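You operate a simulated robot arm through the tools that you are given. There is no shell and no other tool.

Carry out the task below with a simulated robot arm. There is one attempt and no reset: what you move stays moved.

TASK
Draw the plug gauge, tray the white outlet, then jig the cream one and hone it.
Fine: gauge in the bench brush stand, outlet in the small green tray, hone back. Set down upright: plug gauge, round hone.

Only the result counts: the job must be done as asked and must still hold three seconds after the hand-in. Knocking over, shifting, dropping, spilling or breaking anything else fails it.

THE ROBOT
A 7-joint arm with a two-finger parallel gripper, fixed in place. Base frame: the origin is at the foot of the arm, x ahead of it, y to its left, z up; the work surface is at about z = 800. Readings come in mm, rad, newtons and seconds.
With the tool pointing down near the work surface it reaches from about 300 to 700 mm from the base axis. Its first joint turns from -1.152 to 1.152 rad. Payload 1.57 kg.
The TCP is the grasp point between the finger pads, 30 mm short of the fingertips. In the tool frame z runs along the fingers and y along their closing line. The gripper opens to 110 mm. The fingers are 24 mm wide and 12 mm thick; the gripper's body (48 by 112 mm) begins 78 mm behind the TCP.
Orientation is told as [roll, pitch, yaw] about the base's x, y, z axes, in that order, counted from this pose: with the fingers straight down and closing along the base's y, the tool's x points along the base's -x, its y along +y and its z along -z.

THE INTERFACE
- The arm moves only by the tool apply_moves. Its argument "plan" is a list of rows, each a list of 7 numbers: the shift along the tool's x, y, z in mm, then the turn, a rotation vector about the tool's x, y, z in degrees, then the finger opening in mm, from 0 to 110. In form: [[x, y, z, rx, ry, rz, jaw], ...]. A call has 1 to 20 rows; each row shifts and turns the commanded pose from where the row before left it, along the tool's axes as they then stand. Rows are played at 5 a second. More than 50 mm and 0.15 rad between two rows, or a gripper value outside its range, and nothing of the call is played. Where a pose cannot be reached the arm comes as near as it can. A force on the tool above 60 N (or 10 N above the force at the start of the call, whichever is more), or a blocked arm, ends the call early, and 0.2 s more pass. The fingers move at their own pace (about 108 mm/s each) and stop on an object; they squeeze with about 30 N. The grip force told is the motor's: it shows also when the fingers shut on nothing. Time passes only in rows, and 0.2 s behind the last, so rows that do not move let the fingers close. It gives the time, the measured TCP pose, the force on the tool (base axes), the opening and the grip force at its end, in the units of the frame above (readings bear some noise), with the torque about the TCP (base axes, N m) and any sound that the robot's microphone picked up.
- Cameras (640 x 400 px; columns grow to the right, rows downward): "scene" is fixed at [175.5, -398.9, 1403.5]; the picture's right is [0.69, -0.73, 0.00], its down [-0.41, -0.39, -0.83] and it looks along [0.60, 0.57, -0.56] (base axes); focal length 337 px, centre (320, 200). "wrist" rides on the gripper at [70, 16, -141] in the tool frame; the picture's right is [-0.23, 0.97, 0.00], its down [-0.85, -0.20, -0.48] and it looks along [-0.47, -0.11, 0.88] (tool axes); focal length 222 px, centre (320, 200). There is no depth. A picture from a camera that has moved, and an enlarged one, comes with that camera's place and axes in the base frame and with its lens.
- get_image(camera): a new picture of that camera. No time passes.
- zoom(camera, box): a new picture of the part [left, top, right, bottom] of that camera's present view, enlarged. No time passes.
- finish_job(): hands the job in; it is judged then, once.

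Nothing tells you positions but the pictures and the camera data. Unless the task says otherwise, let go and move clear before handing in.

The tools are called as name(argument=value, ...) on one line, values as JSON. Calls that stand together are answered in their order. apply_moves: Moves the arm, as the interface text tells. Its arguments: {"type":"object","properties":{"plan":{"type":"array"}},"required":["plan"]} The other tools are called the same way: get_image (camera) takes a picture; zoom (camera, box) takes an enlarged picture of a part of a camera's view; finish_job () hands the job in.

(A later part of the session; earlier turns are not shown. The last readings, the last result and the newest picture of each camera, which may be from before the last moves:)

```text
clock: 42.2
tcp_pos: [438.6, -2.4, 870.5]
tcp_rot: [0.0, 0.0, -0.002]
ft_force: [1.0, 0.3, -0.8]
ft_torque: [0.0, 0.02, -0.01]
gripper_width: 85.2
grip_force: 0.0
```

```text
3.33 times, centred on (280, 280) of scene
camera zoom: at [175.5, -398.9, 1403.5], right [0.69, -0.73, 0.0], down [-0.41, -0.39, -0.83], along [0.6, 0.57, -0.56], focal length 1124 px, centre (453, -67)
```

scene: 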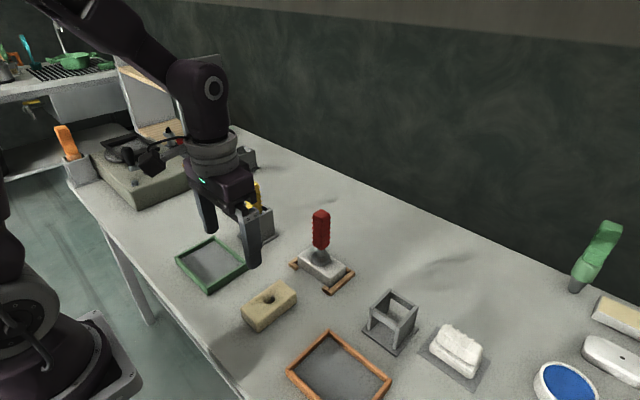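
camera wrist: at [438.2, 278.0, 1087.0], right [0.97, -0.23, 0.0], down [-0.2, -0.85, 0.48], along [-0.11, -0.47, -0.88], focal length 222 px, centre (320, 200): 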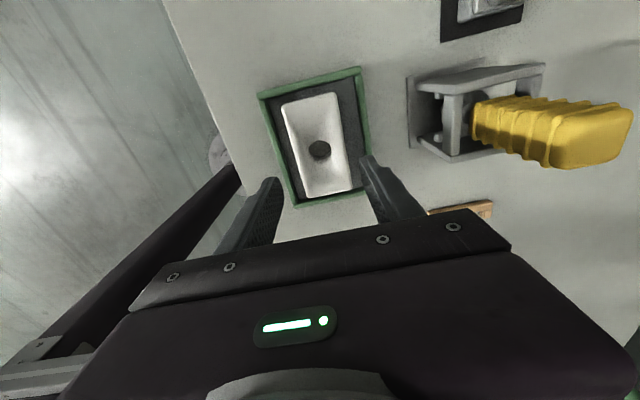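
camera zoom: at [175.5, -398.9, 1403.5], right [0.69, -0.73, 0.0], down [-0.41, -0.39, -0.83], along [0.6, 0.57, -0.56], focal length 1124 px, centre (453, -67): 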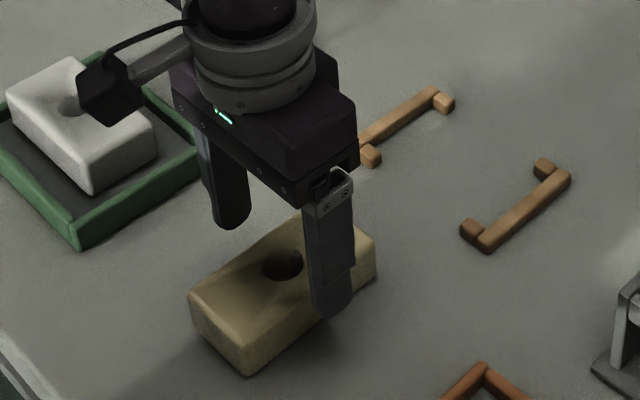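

The cream block sits in nearly the same place relative to the gripper as the white one did, within about 2 mm. I'll correct for that, go down to grip height and close.

apply_moves(plan=[[-2, 1.5, 12, 0, 0, 0, 85], [0, 0, 12, 0, 0, 0, 85], [0, 0, 8, 0, 0, 0, 85], [0, 0, 0, 0, 0, 0, 85], [0, 0, 0, 0, 0, 0, 85]])

zoom(camera="wrist", box=[220, 40, 420, 240])

```text
clock: 43.4
tcp_pos: [440.3, 1.8, 838.4]
tcp_rot: [0.0, -0.001, -0.002]
ft_force: [-0.3, 0.2, 0.5]
ft_torque: [0.0, 0.01, 0.01]
gripper_width: 85.3
grip_force: 0.1
```

```text
2.00 times, centred on (320, 140) of wrist
camera zoom: at [370.0, 19.0, 980.0], right [0.23, 0.97, 0.0], down [0.85, -0.2, 0.48], along [0.47, -0.11, -0.88], focal length 444 px, centre (320, 320)
```

zoom: 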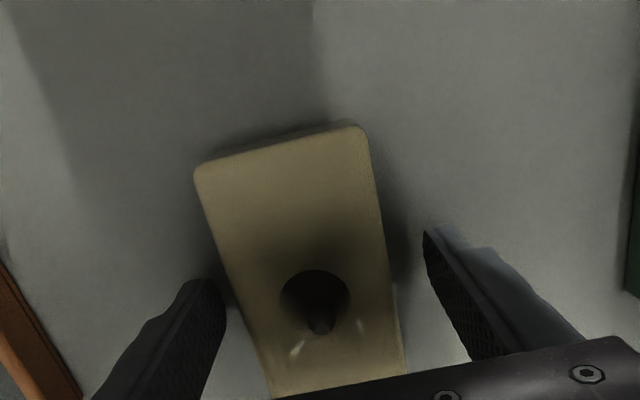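

apply_moves(plan=[[0, -2, 0, 0, 0, 0, 85], [0, -2, 0, 0, 0, 0, 85], [0, 0, 0, 0, 0, 0, 85], [0, 0, 0, 0, 0, 0, 85]])

zoom(camera="wrist", box=[220, 40, 420, 240])

```text
clock: 44.4
tcp_pos: [439.0, -3.2, 840.2]
tcp_rot: [0.0, 0.0, -0.002]
ft_force: [-0.6, -1.0, 0.1]
ft_torque: [0.03, 0.02, -0.02]
gripper_width: 85.2
grip_force: 0.1
```

```text
2.00 times, centred on (320, 140) of wrist
camera zoom: at [369.0, 14.4, 981.2], right [0.23, 0.97, 0.0], down [0.85, -0.2, 0.48], along [0.47, -0.11, -0.88], focal length 444 px, centre (320, 320)
```

zoom: 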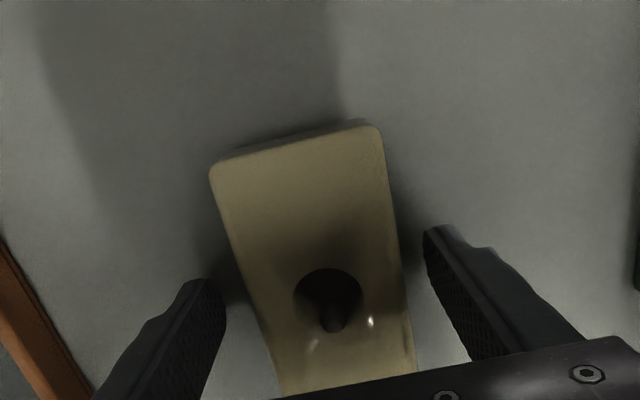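

apply_moves(plan=[[0, 0, 1.5, 0, 0, 0, 70], [0, 0, 0, 0, 0, 0, 60], [0, 0, 0, 0, 0, 0, 40], [0, 0, 0, 0, 0, 0, 40], [0, 0, 0, 0, 0, 0, 40]])

zoom(camera="wrist", box=[220, 40, 420, 240])

zoom(camera="wrist", box=[295, 165, 350, 220])

```text
clock: 45.6
tcp_pos: [438.7, -3.4, 839.6]
tcp_rot: [0.0, -0.001, -0.002]
ft_force: [0.8, -0.2, 0.3]
ft_torque: [0.01, -0.11, -0.01]
gripper_width: 57.7
grip_force: 30.2
```

```text
2.00 times, centred on (320, 140) of wrist
camera zoom: at [369.7, 14.1, 979.8], right [0.23, 0.97, 0.0], down [0.85, -0.2, 0.48], along [0.47, -0.11, -0.88], focal length 444 px, centre (320, 320)
```

zoom: 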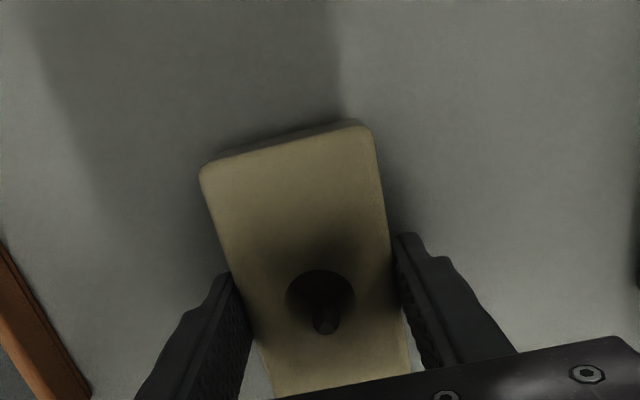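

```text
7.27 times, centred on (322, 192) of wrist
camera zoom: at [369.7, 14.1, 979.8], right [0.23, 0.97, 0.0], down [0.85, -0.2, 0.48], along [0.47, -0.11, -0.88], focal length 1615 px, centre (302, 254)
```

zoom: 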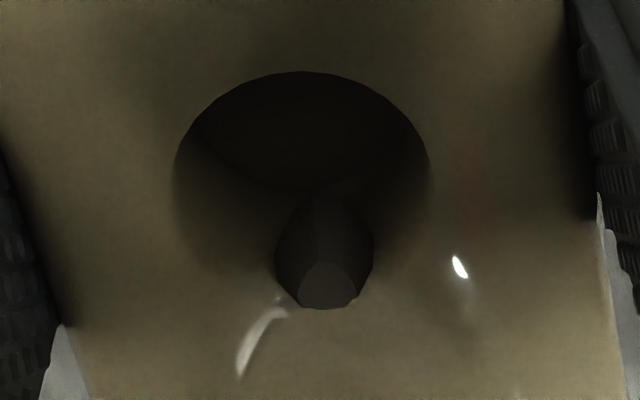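

The cream outlet is gripped just as the white one was. I'll lift it, turn 90° and bring it above the jig.

apply_moves(plan=[[0, 0, -5, 0, 0, 0, 40], [0, 0, -10, 0, 0, 0, 40], [0, 0, -20, 0, 0, 0, 40], [0, 0, -25, 0, 0, 0, 40], [0, 0, -30, 0, 0, 0, 40], [0, 0, 0, 0, 0, 8.1818, 40], [0, 0, 0, 0, 0, 8.1818, 40], [0, 0, 0, 0, 0, 8.1818, 40], [0, 0, 0, 0, 0, 8.1818, 40], [0, 0, 0, 0, 0, 8.1818, 40], [0, 0, 0, 0, 0, 8.1818, 40], [0, 0, 0, 0, 0, 8.1818, 40], [0, 0, 0, 0, 0, 8.1818, 40], [0, 0, 0, 0, 0, 8.1818, 40], [0, 0, 0, 0, 0, 8.1818, 40], [0, 0, 0, 0, 0, 8.1818, 40], [0, 0, 0, 0, 0, 0, 40]])

apply_moves(plan=[[0, 20, 0, 0, 0, 0, 40], [0, 40, 0, 0, 0, 0, 40], [0, 40, 0, 0, 0, 0, 40], [0, 40, 0, 0, 0, 0, 40], [0, 20, 0, 0, 0, 0, 40], [0, 0, 0, 0, 0, 0, 40], [0, 0, 0, 0, 0, 0, 40]])

zoom(camera="wrist", box=[220, 40, 420, 240])

zoom(camera="scene", box=[250, 160, 390, 310])

```text
clock: 49.2
tcp_pos: [439.6, -2.5, 927.8]
tcp_rot: [0.001, -0.001, -1.571]
ft_force: [-1.1, 0.0, -3.7]
ft_torque: [0.01, 0.0, -0.05]
gripper_width: 57.7
grip_force: 30.4
```

```text
clock: 50.8
tcp_pos: [600.5, -2.5, 928.3]
tcp_rot: [0.0, 0.0, -1.569]
ft_force: [-0.3, -0.2, -3.0]
ft_torque: [-0.03, -0.02, 0.04]
gripper_width: 57.9
grip_force: 29.9
```

```text
2.00 times, centred on (320, 140) of wrist
camera zoom: at [615.8, 67.0, 1069.3], right [0.97, -0.23, 0.0], down [-0.2, -0.85, 0.48], along [-0.11, -0.47, -0.88], focal length 444 px, centre (320, 320)
```

zoom: 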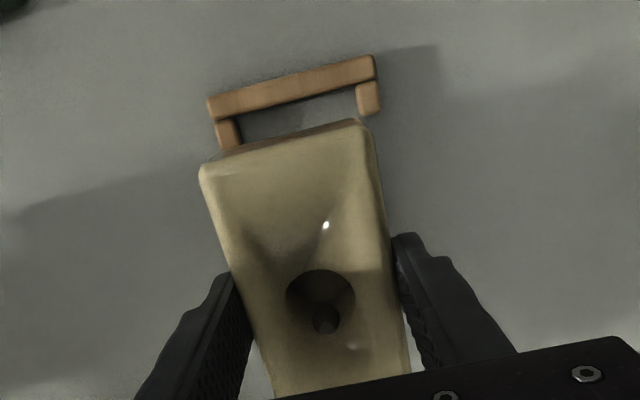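

```text
2.67 times, centred on (320, 235) of scene
camera zoom: at [175.6, -398.9, 1403.5], right [0.69, -0.73, 0.0], down [-0.41, -0.39, -0.83], along [0.6, 0.57, -0.56], focal length 900 px, centre (320, 107)
```

zoom: 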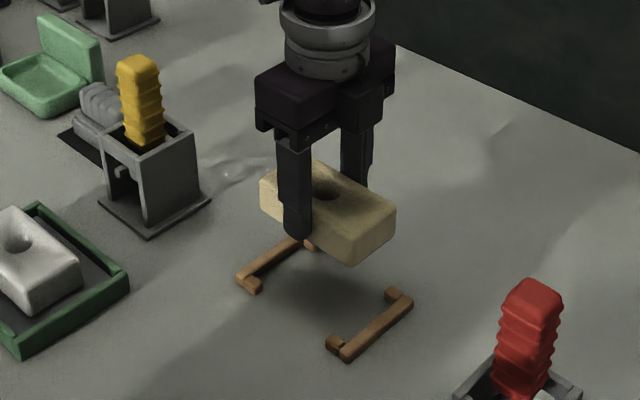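

I need about 3 mm more in y. I'll correct that and lower to just above the rails.

apply_moves(plan=[[3, 0, 10, 0, 0, 0, 40], [0, 0, 20, 0, 0, 0, 40], [0, 0, 20, 0, 0, 0, 40], [0, 0, 15, 0, 0, 0, 40], [0, 0, 0, 0, 0, 0, 40], [0, 0, 0, 0, 0, 0, 40]])

zoom(camera="wrist", box=[220, 40, 420, 240])

zoom(camera="scene", box=[270, 200, 370, 310])

```text
clock: 52.2
tcp_pos: [600.1, 0.9, 864.1]
tcp_rot: [0.0, 0.0, -1.569]
ft_force: [-0.2, -0.2, -2.5]
ft_torque: [-0.01, -0.01, -0.01]
gripper_width: 57.9
grip_force: 29.5
```

```text
2.00 times, centred on (320, 140) of wrist
camera zoom: at [615.6, 72.5, 1005.6], right [0.97, -0.23, 0.0], down [-0.2, -0.85, 0.48], along [-0.11, -0.47, -0.88], focal length 444 px, centre (320, 320)
```

zoom: 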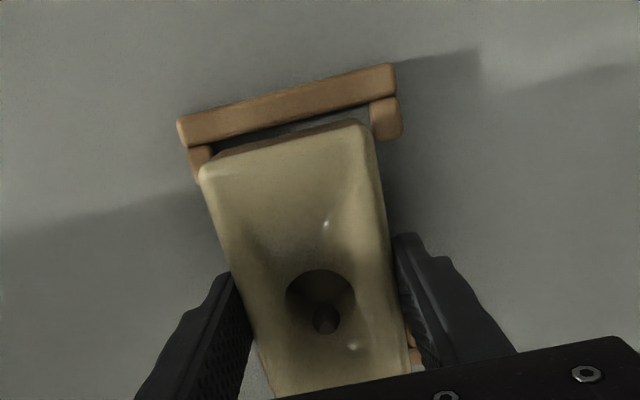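

```text
3.64 times, centred on (320, 255) of scene
camera zoom: at [175.6, -398.9, 1403.5], right [0.69, -0.73, 0.0], down [-0.41, -0.39, -0.83], along [0.6, 0.57, -0.56], focal length 1227 px, centre (320, 0)
```

zoom: 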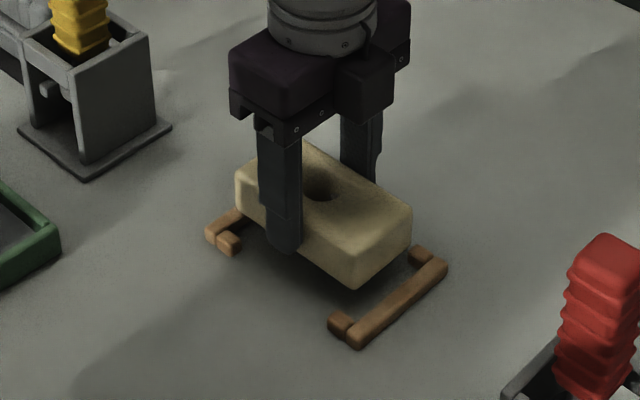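

apply_moves(plan=[[-2, 0, 4, 0, 0, 0, 40], [0, 0, 4, 0, 0, 0, 40], [0, 0, 0, 0, 0, 0, 40], [0, 0, 0, 0, 0, 0, 40]])

zoom(camera="wrist", box=[220, 40, 420, 240])

zoom(camera="scene", box=[280, 230, 360, 300])

```text
clock: 53.2
tcp_pos: [600.6, -1.7, 855.7]
tcp_rot: [0.002, 0.001, -1.572]
ft_force: [0.3, -0.1, -3.5]
ft_torque: [0.0, -0.03, -0.04]
gripper_width: 57.6
grip_force: 30.2
```

```text
2.00 times, centred on (320, 140) of wrist
camera zoom: at [615.6, 69.2, 997.2], right [0.97, -0.23, 0.0], down [-0.2, -0.85, 0.48], along [-0.11, -0.47, -0.88], focal length 444 px, centre (320, 320)
```

zoom: 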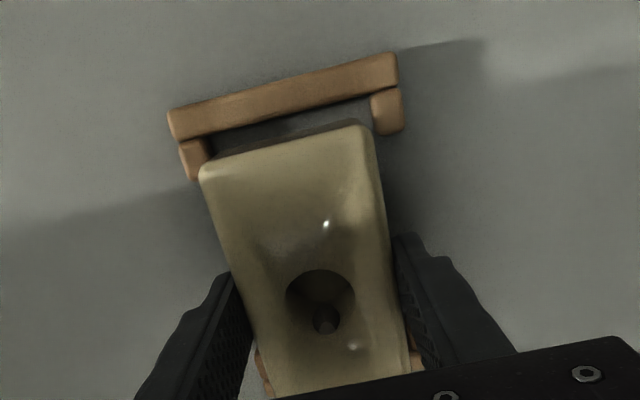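

```text
5.71 times, centred on (320, 265) of scene
camera zoom: at [175.6, -398.9, 1403.5], right [0.69, -0.73, 0.0], down [-0.41, -0.39, -0.83], along [0.6, 0.57, -0.56], focal length 1928 px, centre (320, -171)
```

zoom: 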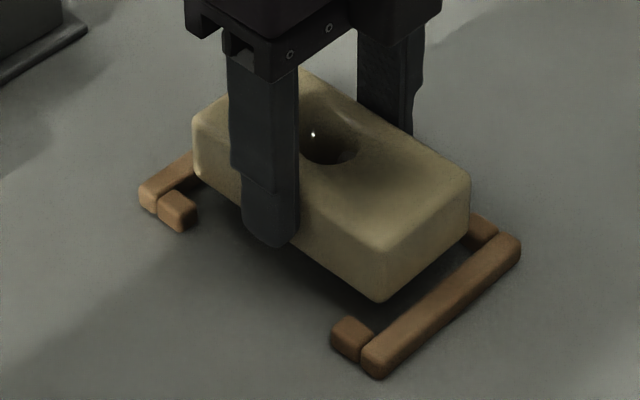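

apply_moves(plan=[[0.8, 0, 5, 0, 0, 0, 40], [0, 0, 5, 0, 0, 0, 40], [0, 0, 4, 0, 0, 0, 40], [0, 0, 2, 0, 0, 0, 40], [0, 0, 0, 0, 0, 0, 40], [0, 0, 0, 0, 0, 0, 40]])

zoom(camera="scene", box=[280, 230, 360, 300])

zoom(camera="wrist", box=[220, 40, 420, 240])

```text
clock: 54.6
tcp_pos: [600.7, -0.5, 838.8]
tcp_rot: [-0.001, 0.001, -1.571]
ft_force: [-0.2, -0.1, -3.7]
ft_torque: [0.02, 0.0, -0.01]
gripper_width: 57.6
grip_force: 30.3
```

```text
5.71 times, centred on (320, 265) of scene
camera zoom: at [175.6, -398.9, 1403.5], right [0.69, -0.73, 0.0], down [-0.41, -0.39, -0.83], along [0.6, 0.57, -0.56], focal length 1928 px, centre (320, -171)
```

zoom: 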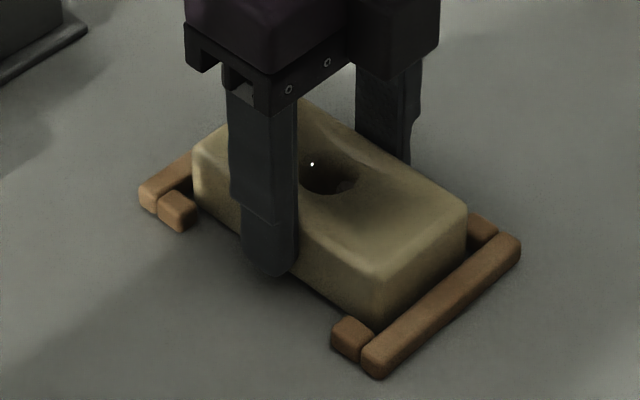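

```text
2.00 times, centred on (320, 140) of wrist
camera zoom: at [615.2, 69.6, 980.3], right [0.97, -0.23, 0.0], down [-0.2, -0.85, 0.48], along [-0.11, -0.47, -0.88], focal length 444 px, centre (320, 320)
```

zoom: 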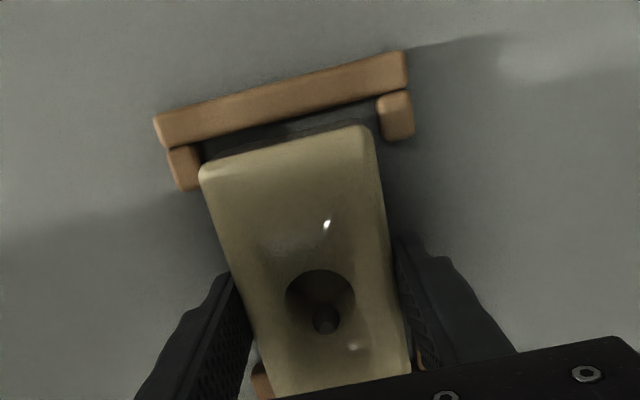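

apply_moves(plan=[[0, 0, 1, 0, 0, 0, 40], [0, 0, 1, 0, 0, 0, 40], [0, 0, 0, 0, 0, 0, 40]])

```text
clock: 55.4
tcp_pos: [599.7, -1.5, 838.5]
tcp_rot: [0.003, 0.0, -1.571]
ft_force: [-7.6, 0.1, 23.9]
ft_torque: [-0.01, 0.45, -0.03]
gripper_width: 57.6
grip_force: 30.2
```

It has touched down. I'll ease off, open, and rise straight up.

apply_moves(plan=[[0, 0, -0.8, 0, 0, 0, 40], [0, 0, 0, 0, 0, 0, 40], [0, 0, 0, 0, 0, 0, 59], [0, 0, 0, 0, 0, 0, 64], [0, 0, 0, 0, 0, 0, 72], [0, 0, 0, 0, 0, 0, 80], [0, 0, 0, 0, 0, 0, 80]])

apply_moves(plan=[[0, 0, -8, 0, 0, 0, 80], [0, 0, -15, 0, 0, 0, 80], [0, 0, -25, 0, 0, 0, 80], [0, 0, -35, 0, 0, 0, 80], [0, 0, -40, 0, 0, 0, 80], [0, 0, -40, 0, 0, 0, 80], [0, 0, -40, 0, 0, 0, 80], [0, 0, 0, 0, 0, 0, 80], [0, 0, 0, 0, 0, 0, 80]])

zoom(camera="wrist", box=[260, 60, 390, 190])

zoom(camera="scene", box=[280, 230, 360, 300])

```text
clock: 57.0
tcp_pos: [600.2, -1.6, 837.6]
tcp_rot: [0.0, -0.001, -1.569]
ft_force: [0.0, 0.1, -0.6]
ft_torque: [0.0, 0.01, 0.01]
gripper_width: 80.0
grip_force: 0.2
```

```text
clock: 59.0
tcp_pos: [598.2, -1.9, 1044.0]
tcp_rot: [0.001, 0.0, -1.57]
ft_force: [-0.4, -0.2, 0.5]
ft_torque: [-0.01, 0.01, -0.02]
gripper_width: 80.1
grip_force: 0.0
```

```text
3.08 times, centred on (325, 125) of wrist
camera zoom: at [613.8, 70.2, 1185.8], right [0.97, -0.23, 0.0], down [-0.2, -0.85, 0.48], along [-0.11, -0.47, -0.88], focal length 684 px, centre (305, 431)
```

zoom: 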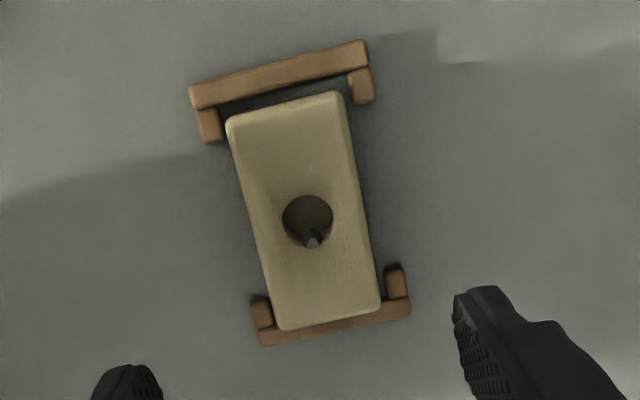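

```text
5.71 times, centred on (320, 265) of scene
camera zoom: at [175.5, -398.9, 1403.5], right [0.69, -0.73, 0.0], down [-0.41, -0.39, -0.83], along [0.6, 0.57, -0.56], focal length 1928 px, centre (320, -171)
```

zoom: 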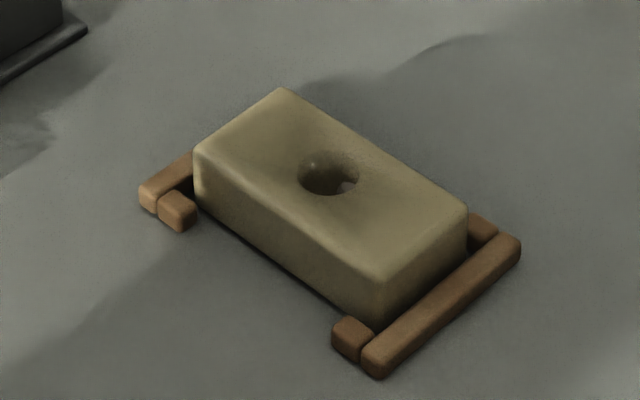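

The cream outlet is seated in the jig. Next I'll move over the yellow hone at about (574, 214), staying above its top at z ≈ 975.

apply_moves(plan=[[20, -4, -5, 0, 0, 0, 80], [38, -4, -5, 0, 0, 0, 80], [42, -4, -5, 0, 0, 0, 80], [42, -4, -5, 0, 0, 0, 80], [42, -4, 0, 0, 0, 0, 80], [31, -4, 0, 0, 0, 0, 80], [0, 0, 0, 0, 0, 0, 80], [0, 0, 0, 0, 0, 0, 80]])

get_image(camera="wrist")

zoom(camera="wrist", box=[240, 60, 400, 220])

zoom(camera="scene", box=[200, 90, 320, 260])

```text
clock: 60.8
tcp_pos: [574.7, 213.4, 1063.7]
tcp_rot: [0.001, 0.0, -1.571]
ft_force: [-0.3, 0.2, 0.4]
ft_torque: [0.01, 0.03, -0.05]
gripper_width: 80.1
grip_force: 0.0
```

```text
taken
camera wrist: at [590.5, 283.9, 1205.2], right [0.97, -0.23, 0.0], down [-0.2, -0.85, 0.48], along [-0.11, -0.47, -0.88], focal length 222 px, centre (320, 200)
```

wrist: 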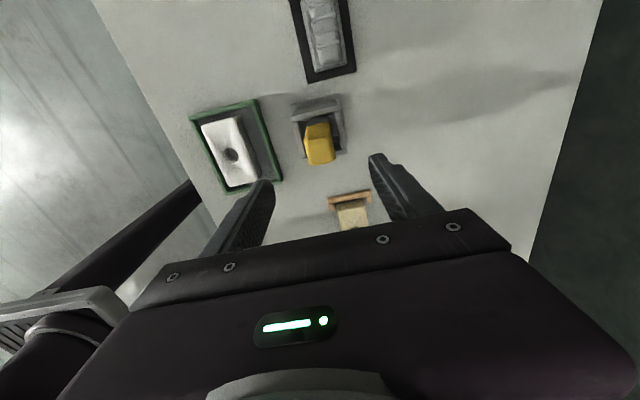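

```text
2.50 times, centred on (320, 140) of wrist
camera zoom: at [590.5, 283.9, 1205.2], right [0.97, -0.23, 0.0], down [-0.2, -0.85, 0.48], along [-0.11, -0.47, -0.88], focal length 555 px, centre (320, 350)
```

zoom: 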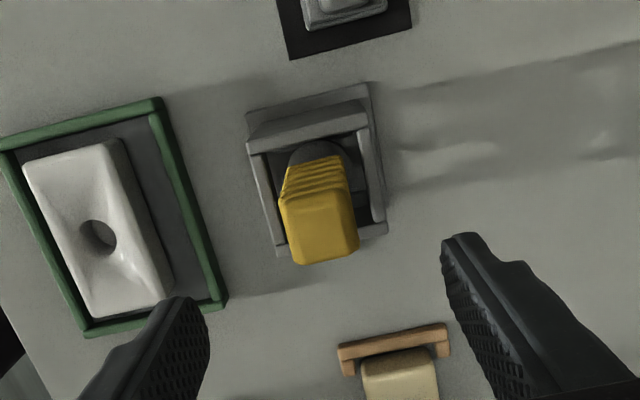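

```text
2.35 times, centred on (260, 175) of scene
camera zoom: at [175.5, -398.9, 1403.5], right [0.69, -0.73, 0.0], down [-0.41, -0.39, -0.83], along [0.6, 0.57, -0.56], focal length 794 px, centre (461, 259)
```

zoom: 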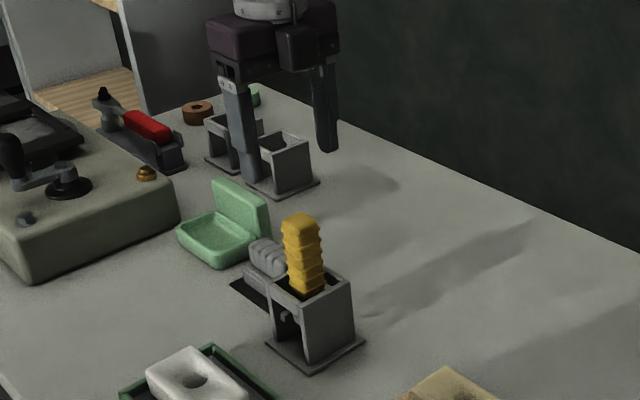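

apply_moves(plan=[[4, 0, 20, 0, 0, 0, 80], [0, 0, 30, 0, 0, 0, 80], [0, 0, 20, 0, 0, 0, 80], [0, 0, 0, 0, 0, 0, 80], [0, 0, 0, 0, 0, 0, 80]])

zoom(camera="wrist", box=[220, 60, 420, 240])

zoom(camera="scene", box=[200, 120, 300, 260])

```text
clock: 62.0
tcp_pos: [573.6, 216.2, 991.3]
tcp_rot: [-0.001, 0.0, -1.571]
ft_force: [0.3, 0.0, 1.3]
ft_torque: [0.01, 0.03, -0.01]
gripper_width: 80.1
grip_force: 0.1
```

```text
2.22 times, centred on (320, 150) of wrist
camera zoom: at [590.3, 286.4, 1133.0], right [0.97, -0.23, 0.0], down [-0.2, -0.86, 0.48], along [-0.11, -0.47, -0.88], focal length 494 px, centre (320, 311)
```

zoom: 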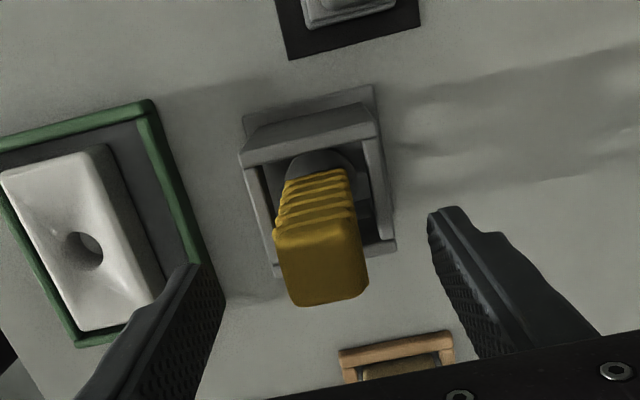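

```text
2.86 times, centred on (250, 190) of scene
camera zoom: at [175.5, -398.9, 1403.5], right [0.69, -0.73, 0.0], down [-0.41, -0.39, -0.83], along [0.6, 0.57, -0.56], focal length 964 px, centre (520, 229)
```

zoom: 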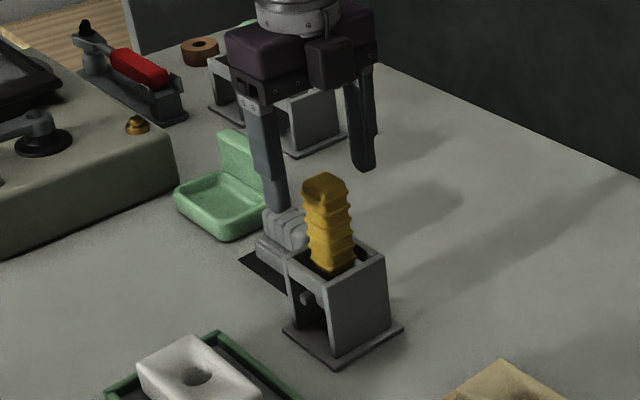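

apply_moves(plan=[[1.5, 0, 15, 0, 0, 0, 80], [0, 0, 20, 0, 0, 0, 80], [0, 0, 15, 0, 0, 0, 80], [0, 0, 0, 0, 0, 0, 80], [0, 0, 0, 0, 0, 0, 80]])

zoom(camera="wrist", box=[220, 60, 420, 240])

zoom(camera="scene", box=[210, 150, 300, 260])

```text
clock: 63.2
tcp_pos: [575.2, 219.8, 941.7]
tcp_rot: [0.0, 0.0, -1.57]
ft_force: [0.2, 0.4, 0.3]
ft_torque: [0.03, -0.03, 0.0]
gripper_width: 80.1
grip_force: 0.0
```

```text
2.22 times, centred on (320, 150) of wrist
camera zoom: at [590.5, 289.6, 1083.0], right [0.97, -0.23, 0.0], down [-0.2, -0.85, 0.48], along [-0.11, -0.47, -0.88], focal length 494 px, centre (320, 311)
```

zoom: 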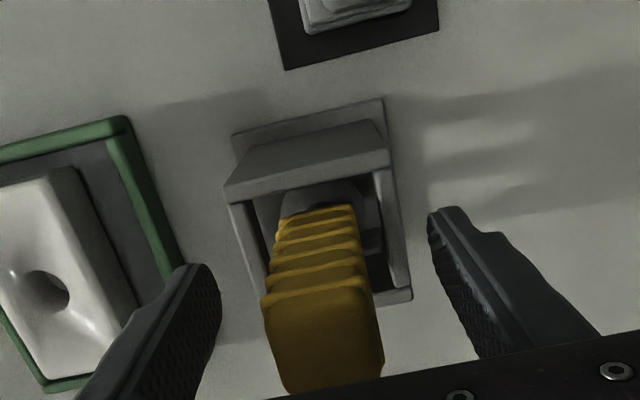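

```text
3.64 times, centred on (255, 205) of scene
camera zoom: at [175.5, -398.9, 1403.5], right [0.69, -0.73, 0.0], down [-0.41, -0.39, -0.83], along [0.6, 0.57, -0.56], focal length 1227 px, centre (556, 182)
```

zoom: 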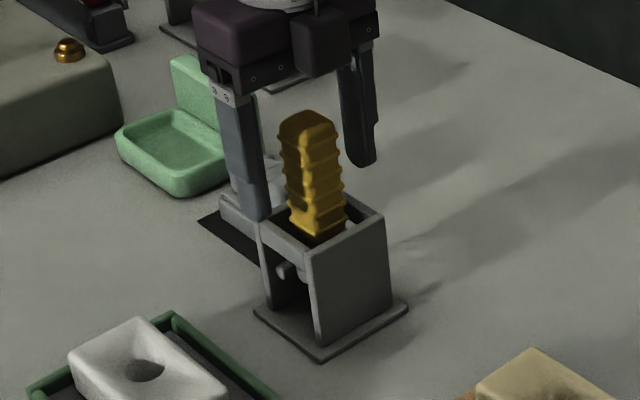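

apply_moves(plan=[[-2, 0, 1, 0, 0, 0, 80], [0, 0, 0, 0, 0, 0, 60], [0, 0, 0, 0, 0, 0, 30], [0, 0, 0, 0, 0, 0, 10], [0, 0, 0, 0, 0, 0, 10], [0, 0, 0, 0, 0, 0, 10]])

zoom(camera="wrist", box=[220, 60, 420, 240])

zoom(camera="scene", box=[210, 150, 300, 260])

```text
clock: 64.6
tcp_pos: [577.1, 214.6, 941.3]
tcp_rot: [0.003, -0.004, -1.573]
ft_force: [-0.6, -12.1, 15.8]
ft_torque: [-0.79, 0.1, -0.04]
gripper_width: 29.5
grip_force: 30.5
```

```text
2.22 times, centred on (320, 150) of wrist
camera zoom: at [591.7, 285.7, 1082.7], right [0.97, -0.23, 0.0], down [-0.2, -0.85, 0.48], along [-0.11, -0.47, -0.88], focal length 494 px, centre (320, 311)
```

zoom: 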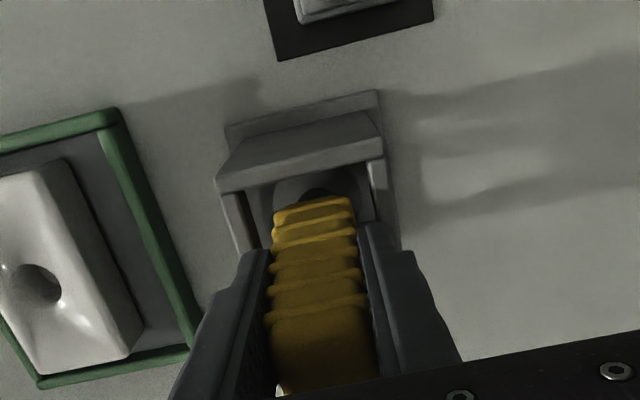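

```text
3.64 times, centred on (255, 205) of scene
camera zoom: at [175.2, -399.3, 1403.4], right [0.69, -0.73, 0.0], down [-0.41, -0.39, -0.83], along [0.6, 0.57, -0.56], focal length 1227 px, centre (556, 182)
```

zoom: 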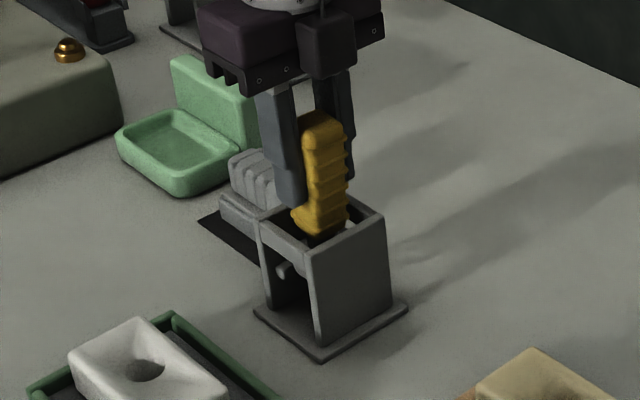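

The grip has put some load on the tool (about 12 N sideways and 16 N up). I'll raise it slightly and see whether that relaxes.

apply_moves(plan=[[0, 0, -1.5, 0, 0, 0, 10], [0, 0, 0, 0, 0, 0, 10]])

zoom(camera="scene", box=[225, 170, 290, 250])

```text
clock: 65.2
tcp_pos: [575.4, 215.6, 941.4]
tcp_rot: [0.003, -0.001, -1.573]
ft_force: [7.9, -15.1, 2.2]
ft_torque: [-1.34, -0.8, -0.21]
gripper_width: 29.8
grip_force: 30.2
```

```text
5.00 times, centred on (258, 210) of scene
camera zoom: at [175.7, -399.3, 1403.4], right [0.69, -0.73, 0.0], down [-0.41, -0.39, -0.83], along [0.6, 0.57, -0.56], focal length 1687 px, centre (632, 150)
```

zoom: 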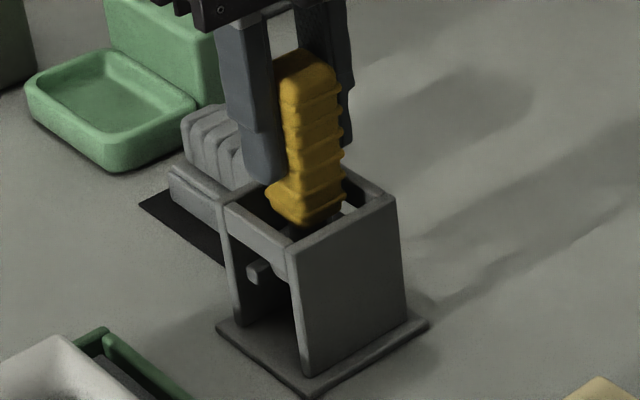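

The load acts about 100 mm below the grip, so the hone's disc is located snugly in the stand. I'll shift slightly to relieve the side load before lifting.

apply_moves(plan=[[-1, 0.5, 0, 0, 0, 0, 10], [0, 0, 0, 0, 0, 0, 10]])

```text
clock: 65.8
tcp_pos: [576.4, 217.0, 942.2]
tcp_rot: [-0.001, 0.001, -1.569]
ft_force: [5.1, -11.8, 2.8]
ft_torque: [-1.01, -0.47, -0.09]
gripper_width: 29.7
grip_force: 30.1
```

apply_moves(plan=[[-1, 0.5, 0, 0, 0, 0, 10], [-0.5, 0.3, 0, 0, 0, 0, 10], [0, 0, 0, 0, 0, 0, 10]])

zoom(camera="wrist", box=[270, 90, 370, 180])

zoom(camera="scene", box=[230, 200, 280, 250])

```text
clock: 66.6
tcp_pos: [576.3, 216.5, 942.3]
tcp_rot: [0.0, 0.003, -1.572]
ft_force: [-1.6, -4.5, 12.7]
ft_torque: [-0.17, 0.24, 0.05]
gripper_width: 29.7
grip_force: 30.2
```

```text
4.44 times, centred on (320, 135) of wrist
camera zoom: at [591.9, 286.6, 1083.2], right [0.97, -0.23, 0.0], down [-0.2, -0.86, 0.48], along [-0.11, -0.46, -0.88], focal length 987 px, centre (320, 489)
```

zoom: 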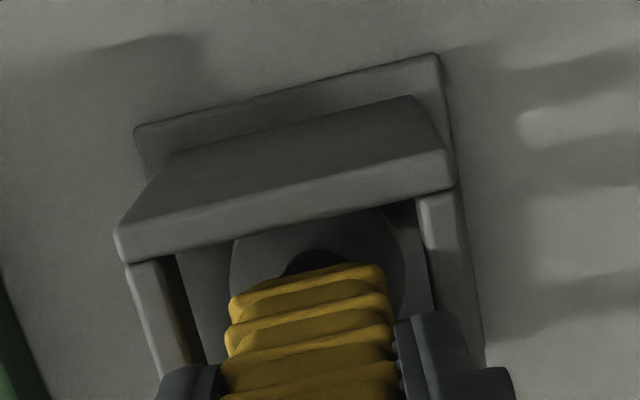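

```text
8.00 times, centred on (255, 225) of scene
camera zoom: at [175.2, -399.1, 1403.5], right [0.69, -0.73, 0.0], down [-0.41, -0.39, -0.83], along [0.6, 0.57, -0.56], focal length 2699 px, centre (840, 0)
```

zoom: 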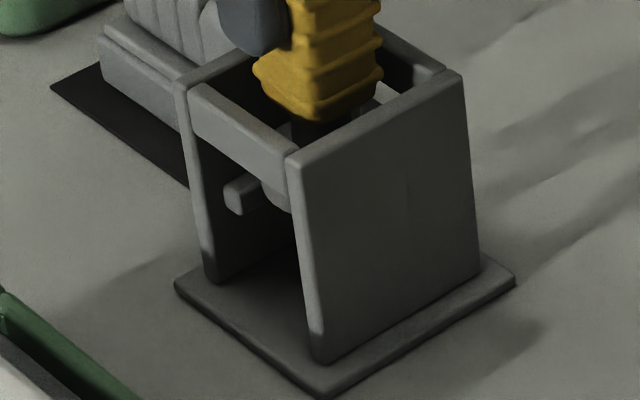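

apply_moves(plan=[[0, 0, -2, 0, 0, 0, 10], [0, 0, -2, 0, 0, 0, 10], [0, 0, 0, 0, 0, 0, 10]])

zoom(camera="scene", box=[230, 200, 280, 250])

```text
clock: 67.4
tcp_pos: [576.9, 215.5, 946.4]
tcp_rot: [0.002, 0.0, -1.57]
ft_force: [0.3, 1.3, -0.9]
ft_torque: [0.01, 0.02, 0.01]
gripper_width: 30.0
grip_force: 30.2
```

```text
8.00 times, centred on (255, 225) of scene
camera zoom: at [175.5, -398.9, 1403.5], right [0.69, -0.73, 0.0], down [-0.41, -0.39, -0.83], along [0.6, 0.57, -0.56], focal length 2699 px, centre (840, 0)
```

zoom: 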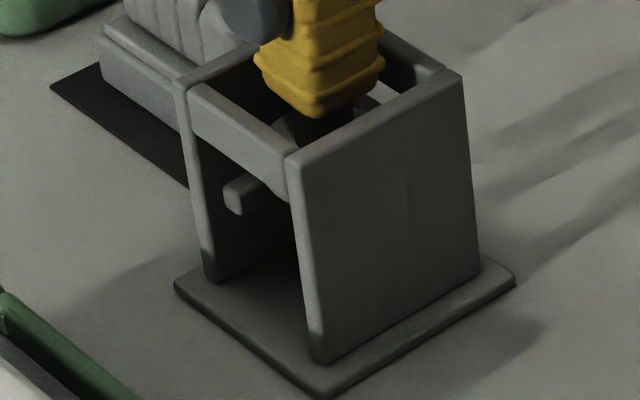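

The hone is free. The pegs belong to the stand and stay with it. I'll lift clear and inspect the hone's working end.

apply_moves(plan=[[0, 0, -8, 0, 0, 0, 10], [0, 0, -12, 0, 0, 0, 10], [0, 0, -15, 0, 0, 0, 10], [0, 0, -20, 0, 0, 0, 10], [0, 0, -25, 0, 0, 0, 10], [0, 0, -25, 0, 0, 0, 10], [0, 0, -25, 0, 0, 0, 10], [0, 0, 0, 0, 0, 0, 10], [0, 0, 0, 0, 0, 0, 10]])

zoom(camera="scene", box=[220, 110, 300, 250])

zoom(camera="scene", box=[245, 150, 285, 200])

zoom(camera="scene", box=[230, 200, 285, 250])

zoom(camera="wrist", box=[240, 40, 400, 200])

```text
clock: 69.4
tcp_pos: [578.2, 214.1, 1075.7]
tcp_rot: [0.0, 0.0, -1.571]
ft_force: [0.6, 0.4, -0.3]
ft_torque: [0.0, -0.01, -0.01]
gripper_width: 29.6
grip_force: 30.1
```

```text
2.86 times, centred on (260, 180) of scene
camera zoom: at [175.5, -398.9, 1403.5], right [0.69, -0.73, 0.0], down [-0.41, -0.39, -0.83], along [0.6, 0.57, -0.56], focal length 964 px, centre (491, 257)
```

zoom: 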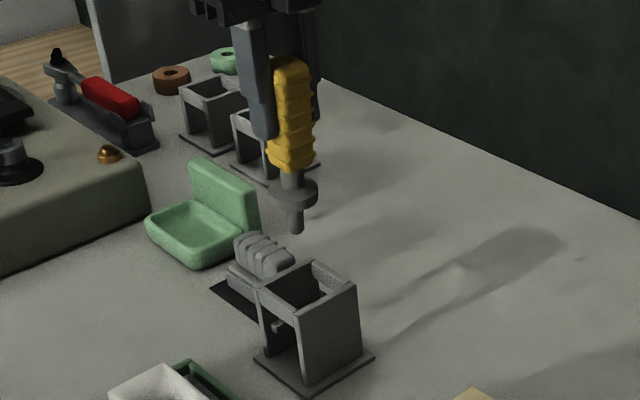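

```text
8.00 times, centred on (265, 175) of scene
camera zoom: at [175.5, -398.9, 1403.5], right [0.69, -0.73, 0.0], down [-0.41, -0.39, -0.83], along [0.6, 0.57, -0.56], focal length 2699 px, centre (760, 400)
```

zoom: 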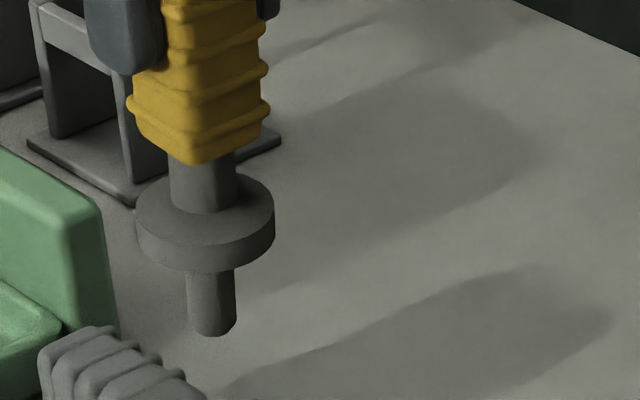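

```text
8.00 times, centred on (258, 225) of scene
camera zoom: at [175.5, -398.9, 1403.5], right [0.69, -0.73, 0.0], down [-0.41, -0.39, -0.83], along [0.6, 0.57, -0.56], focal length 2699 px, centre (820, 0)
```

zoom: 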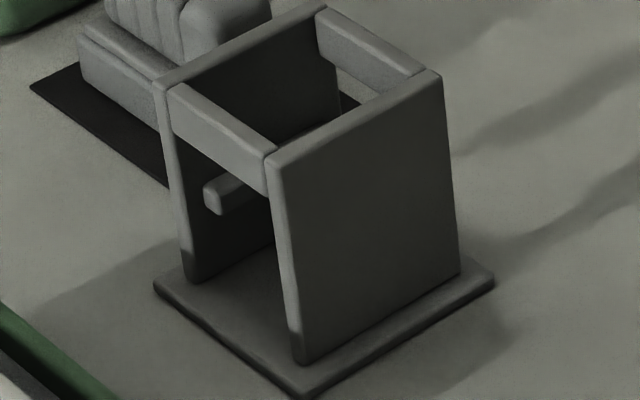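

```text
2.50 times, centred on (320, 120) of wrist
camera zoom: at [593.6, 284.6, 1217.1], right [0.97, -0.23, 0.0], down [-0.2, -0.86, 0.48], along [-0.11, -0.47, -0.88], focal length 555 px, centre (320, 400)
```

zoom: 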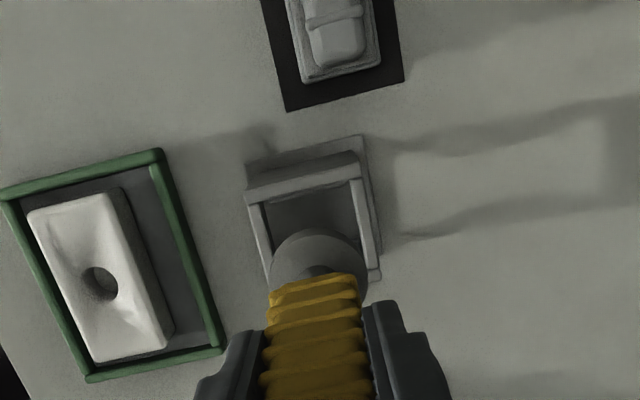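

The hone's bit is about 16 mm across and 33 mm long under a 40 mm disc, against a bore of about 25 mm with the nub at its -y side. The hone looks slightly tilted in the grip, so I'll measure that before going on.

zoom(camera="scene", box=[235, 120, 295, 200])

zoom(camera="wrist", box=[270, 120, 370, 210])

zoom(camera="scene", box=[345, 220, 435, 350])

```text
5.00 times, centred on (265, 160) of scene
camera zoom: at [175.5, -398.9, 1403.5], right [0.69, -0.73, 0.0], down [-0.41, -0.39, -0.83], along [0.6, 0.57, -0.56], focal length 1687 px, centre (595, 400)
```

zoom: 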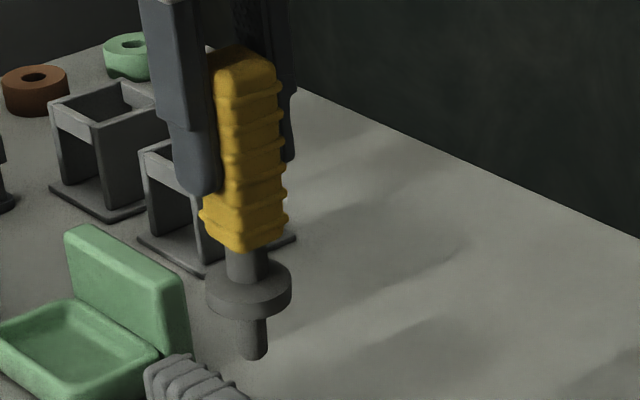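

```text
4.44 times, centred on (320, 165) of wrist
camera zoom: at [593.6, 284.6, 1217.1], right [0.97, -0.23, 0.0], down [-0.2, -0.86, 0.48], along [-0.11, -0.47, -0.88], focal length 987 px, centre (320, 356)
```

zoom: 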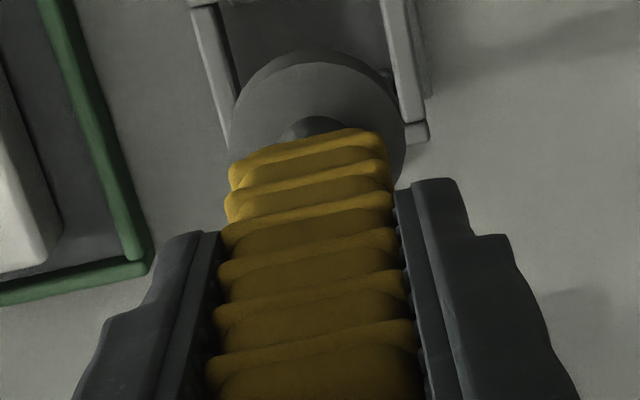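

```text
3.08 times, centred on (390, 285) of scene
camera zoom: at [175.5, -398.9, 1403.5], right [0.69, -0.73, 0.0], down [-0.41, -0.39, -0.83], along [0.6, 0.57, -0.56], focal length 1038 px, centre (105, -62)
```

zoom: 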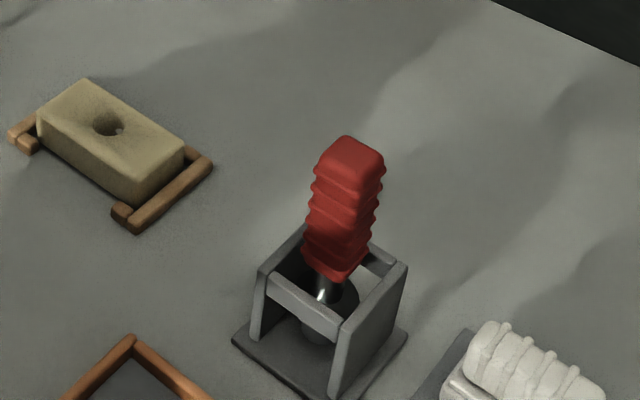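

The hone is tilted about 3° in the grip, because the disc dragged on the ledges while I was closing. I'll set it back on its ledges, let it settle upright, and take a cleaner grip.

apply_moves(plan=[[0, 0, 20, 0, 0, 0, 10], [0, 0, 25, 0, 0, 0, 10], [0, 0, 15, 0, 0, 0, 10], [0, 0, 0, 0, 0, 0, 10], [0, 0, 0, 0, 0, 0, 10]])

zoom(camera="scene", box=[225, 150, 295, 250])

zoom(camera="wrist", box=[260, 60, 380, 180])

```text
clock: 70.6
tcp_pos: [577.4, 215.3, 1014.2]
tcp_rot: [0.002, -0.001, -1.572]
ft_force: [1.0, 0.0, -0.7]
ft_torque: [-0.01, 0.01, 0.0]
gripper_width: 29.7
grip_force: 30.2
```

```text
4.00 times, centred on (260, 200) of scene
camera zoom: at [175.5, -398.9, 1403.5], right [0.69, -0.73, 0.0], down [-0.41, -0.39, -0.83], along [0.6, 0.57, -0.56], focal length 1349 px, centre (560, 200)
```

zoom: 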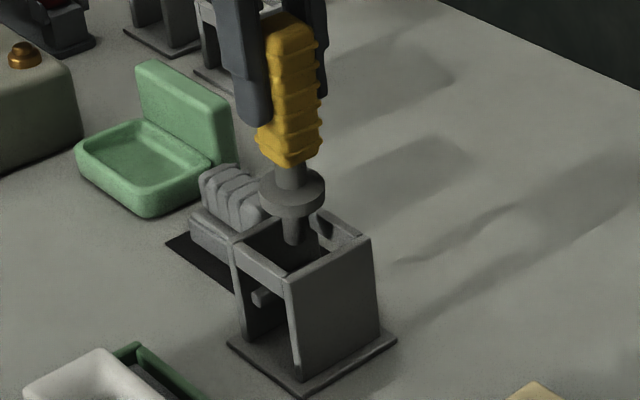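

```text
3.33 times, centred on (320, 120) of wrist
camera zoom: at [593.1, 285.7, 1156.6], right [0.97, -0.23, 0.0], down [-0.2, -0.85, 0.48], along [-0.11, -0.47, -0.88], focal length 740 px, centre (320, 467)
```

zoom: 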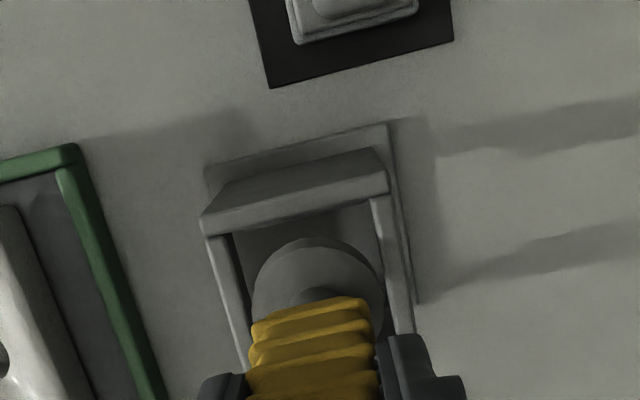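

apply_moves(plan=[[-0.5, -2.5, 10, 0, 0, 0, 10], [0, 0, 12, 0, 0, 0, 10], [0, 0, 12, 0, 0, 0, 10], [0, 0, 0, 0, 0, 0, 10]])

zoom(camera="wrist", box=[260, 60, 380, 180])

zoom(camera="scene", box=[225, 170, 285, 250])

```text
clock: 71.6
tcp_pos: [574.7, 213.9, 981.5]
tcp_rot: [0.0, 0.0, -1.571]
ft_force: [0.3, 0.5, -1.2]
ft_torque: [0.0, 0.0, 0.01]
gripper_width: 29.5
grip_force: 29.6
```

```text
3.33 times, centred on (320, 120) of wrist
camera zoom: at [590.3, 285.2, 1123.2], right [0.97, -0.23, 0.0], down [-0.2, -0.85, 0.48], along [-0.11, -0.47, -0.88], focal length 740 px, centre (320, 467)
```

zoom: 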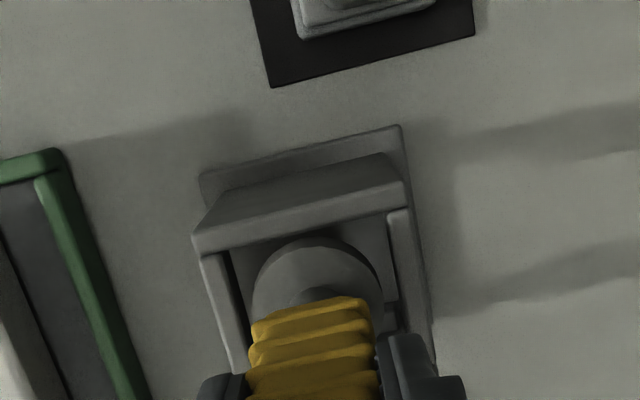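

```text
5.00 times, centred on (255, 210) of scene
camera zoom: at [175.5, -398.9, 1403.5], right [0.69, -0.73, 0.0], down [-0.41, -0.39, -0.83], along [0.6, 0.57, -0.56], focal length 1687 px, centre (645, 150)
```

zoom: 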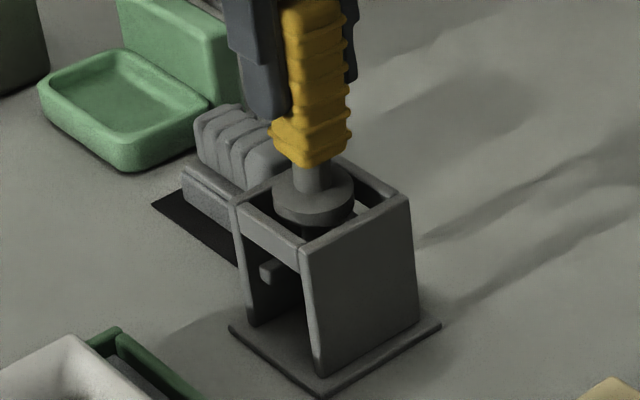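

apply_moves(plan=[[-0.5, 0, 8, 0, 0, 0, 10], [0, 0, 8, 0, 0, 0, 10], [0, 0, 8, 0, 0, 0, 10], [0, 0, 6, 0, 0, 0, 10], [0, 0, 3, 0, 0, 0, 10], [0, 0, 2, 0, 0, 0, 10], [0, 0, 0, 0, 0, 0, 10]])

zoom(camera="scene", box=[225, 170, 285, 250])

```text
clock: 73.2
tcp_pos: [574.3, 214.2, 946.5]
tcp_rot: [0.0, -0.001, -1.571]
ft_force: [1.0, -0.2, -1.4]
ft_torque: [-0.02, -0.02, 0.0]
gripper_width: 29.8
grip_force: 30.2
```

```text
5.00 times, centred on (255, 210) of scene
camera zoom: at [175.5, -398.9, 1403.5], right [0.69, -0.73, 0.0], down [-0.41, -0.39, -0.83], along [0.6, 0.57, -0.56], focal length 1687 px, centre (645, 150)
```

zoom: 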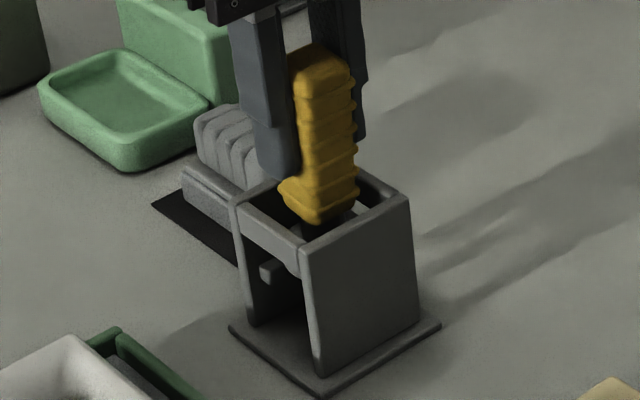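

apply_moves(plan=[[0, 0, 1.5, 0, 0, 0, 10], [0, 0, 1.5, 0, 0, 0, 10], [0, 0, 0, 0, 0, 0, 10]])

```text
clock: 74.0
tcp_pos: [576.6, 214.6, 942.8]
tcp_rot: [0.001, 0.0, -1.572]
ft_force: [0.4, 2.1, -0.7]
ft_torque: [0.19, -0.02, 0.0]
gripper_width: 29.4
grip_force: 30.1
```

apply_moves(plan=[[0, 0, 1, 0, 0, 0, 10], [0, 0, 0, 0, 0, 0, 10]])

zoom(camera="scene", box=[230, 200, 280, 250])

```text
clock: 74.6
tcp_pos: [574.0, 214.2, 942.5]
tcp_rot: [-0.001, 0.0, -1.57]
ft_force: [0.5, 2.4, 0.4]
ft_torque: [0.28, 0.03, -0.02]
gripper_width: 29.4
grip_force: 29.8
```

```text
8.00 times, centred on (255, 225) of scene
camera zoom: at [175.5, -398.9, 1403.5], right [0.69, -0.73, 0.0], down [-0.41, -0.39, -0.83], along [0.6, 0.57, -0.56], focal length 2699 px, centre (840, 0)
```

zoom: 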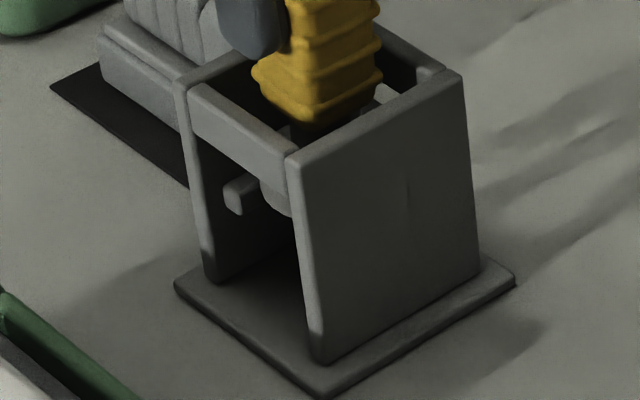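

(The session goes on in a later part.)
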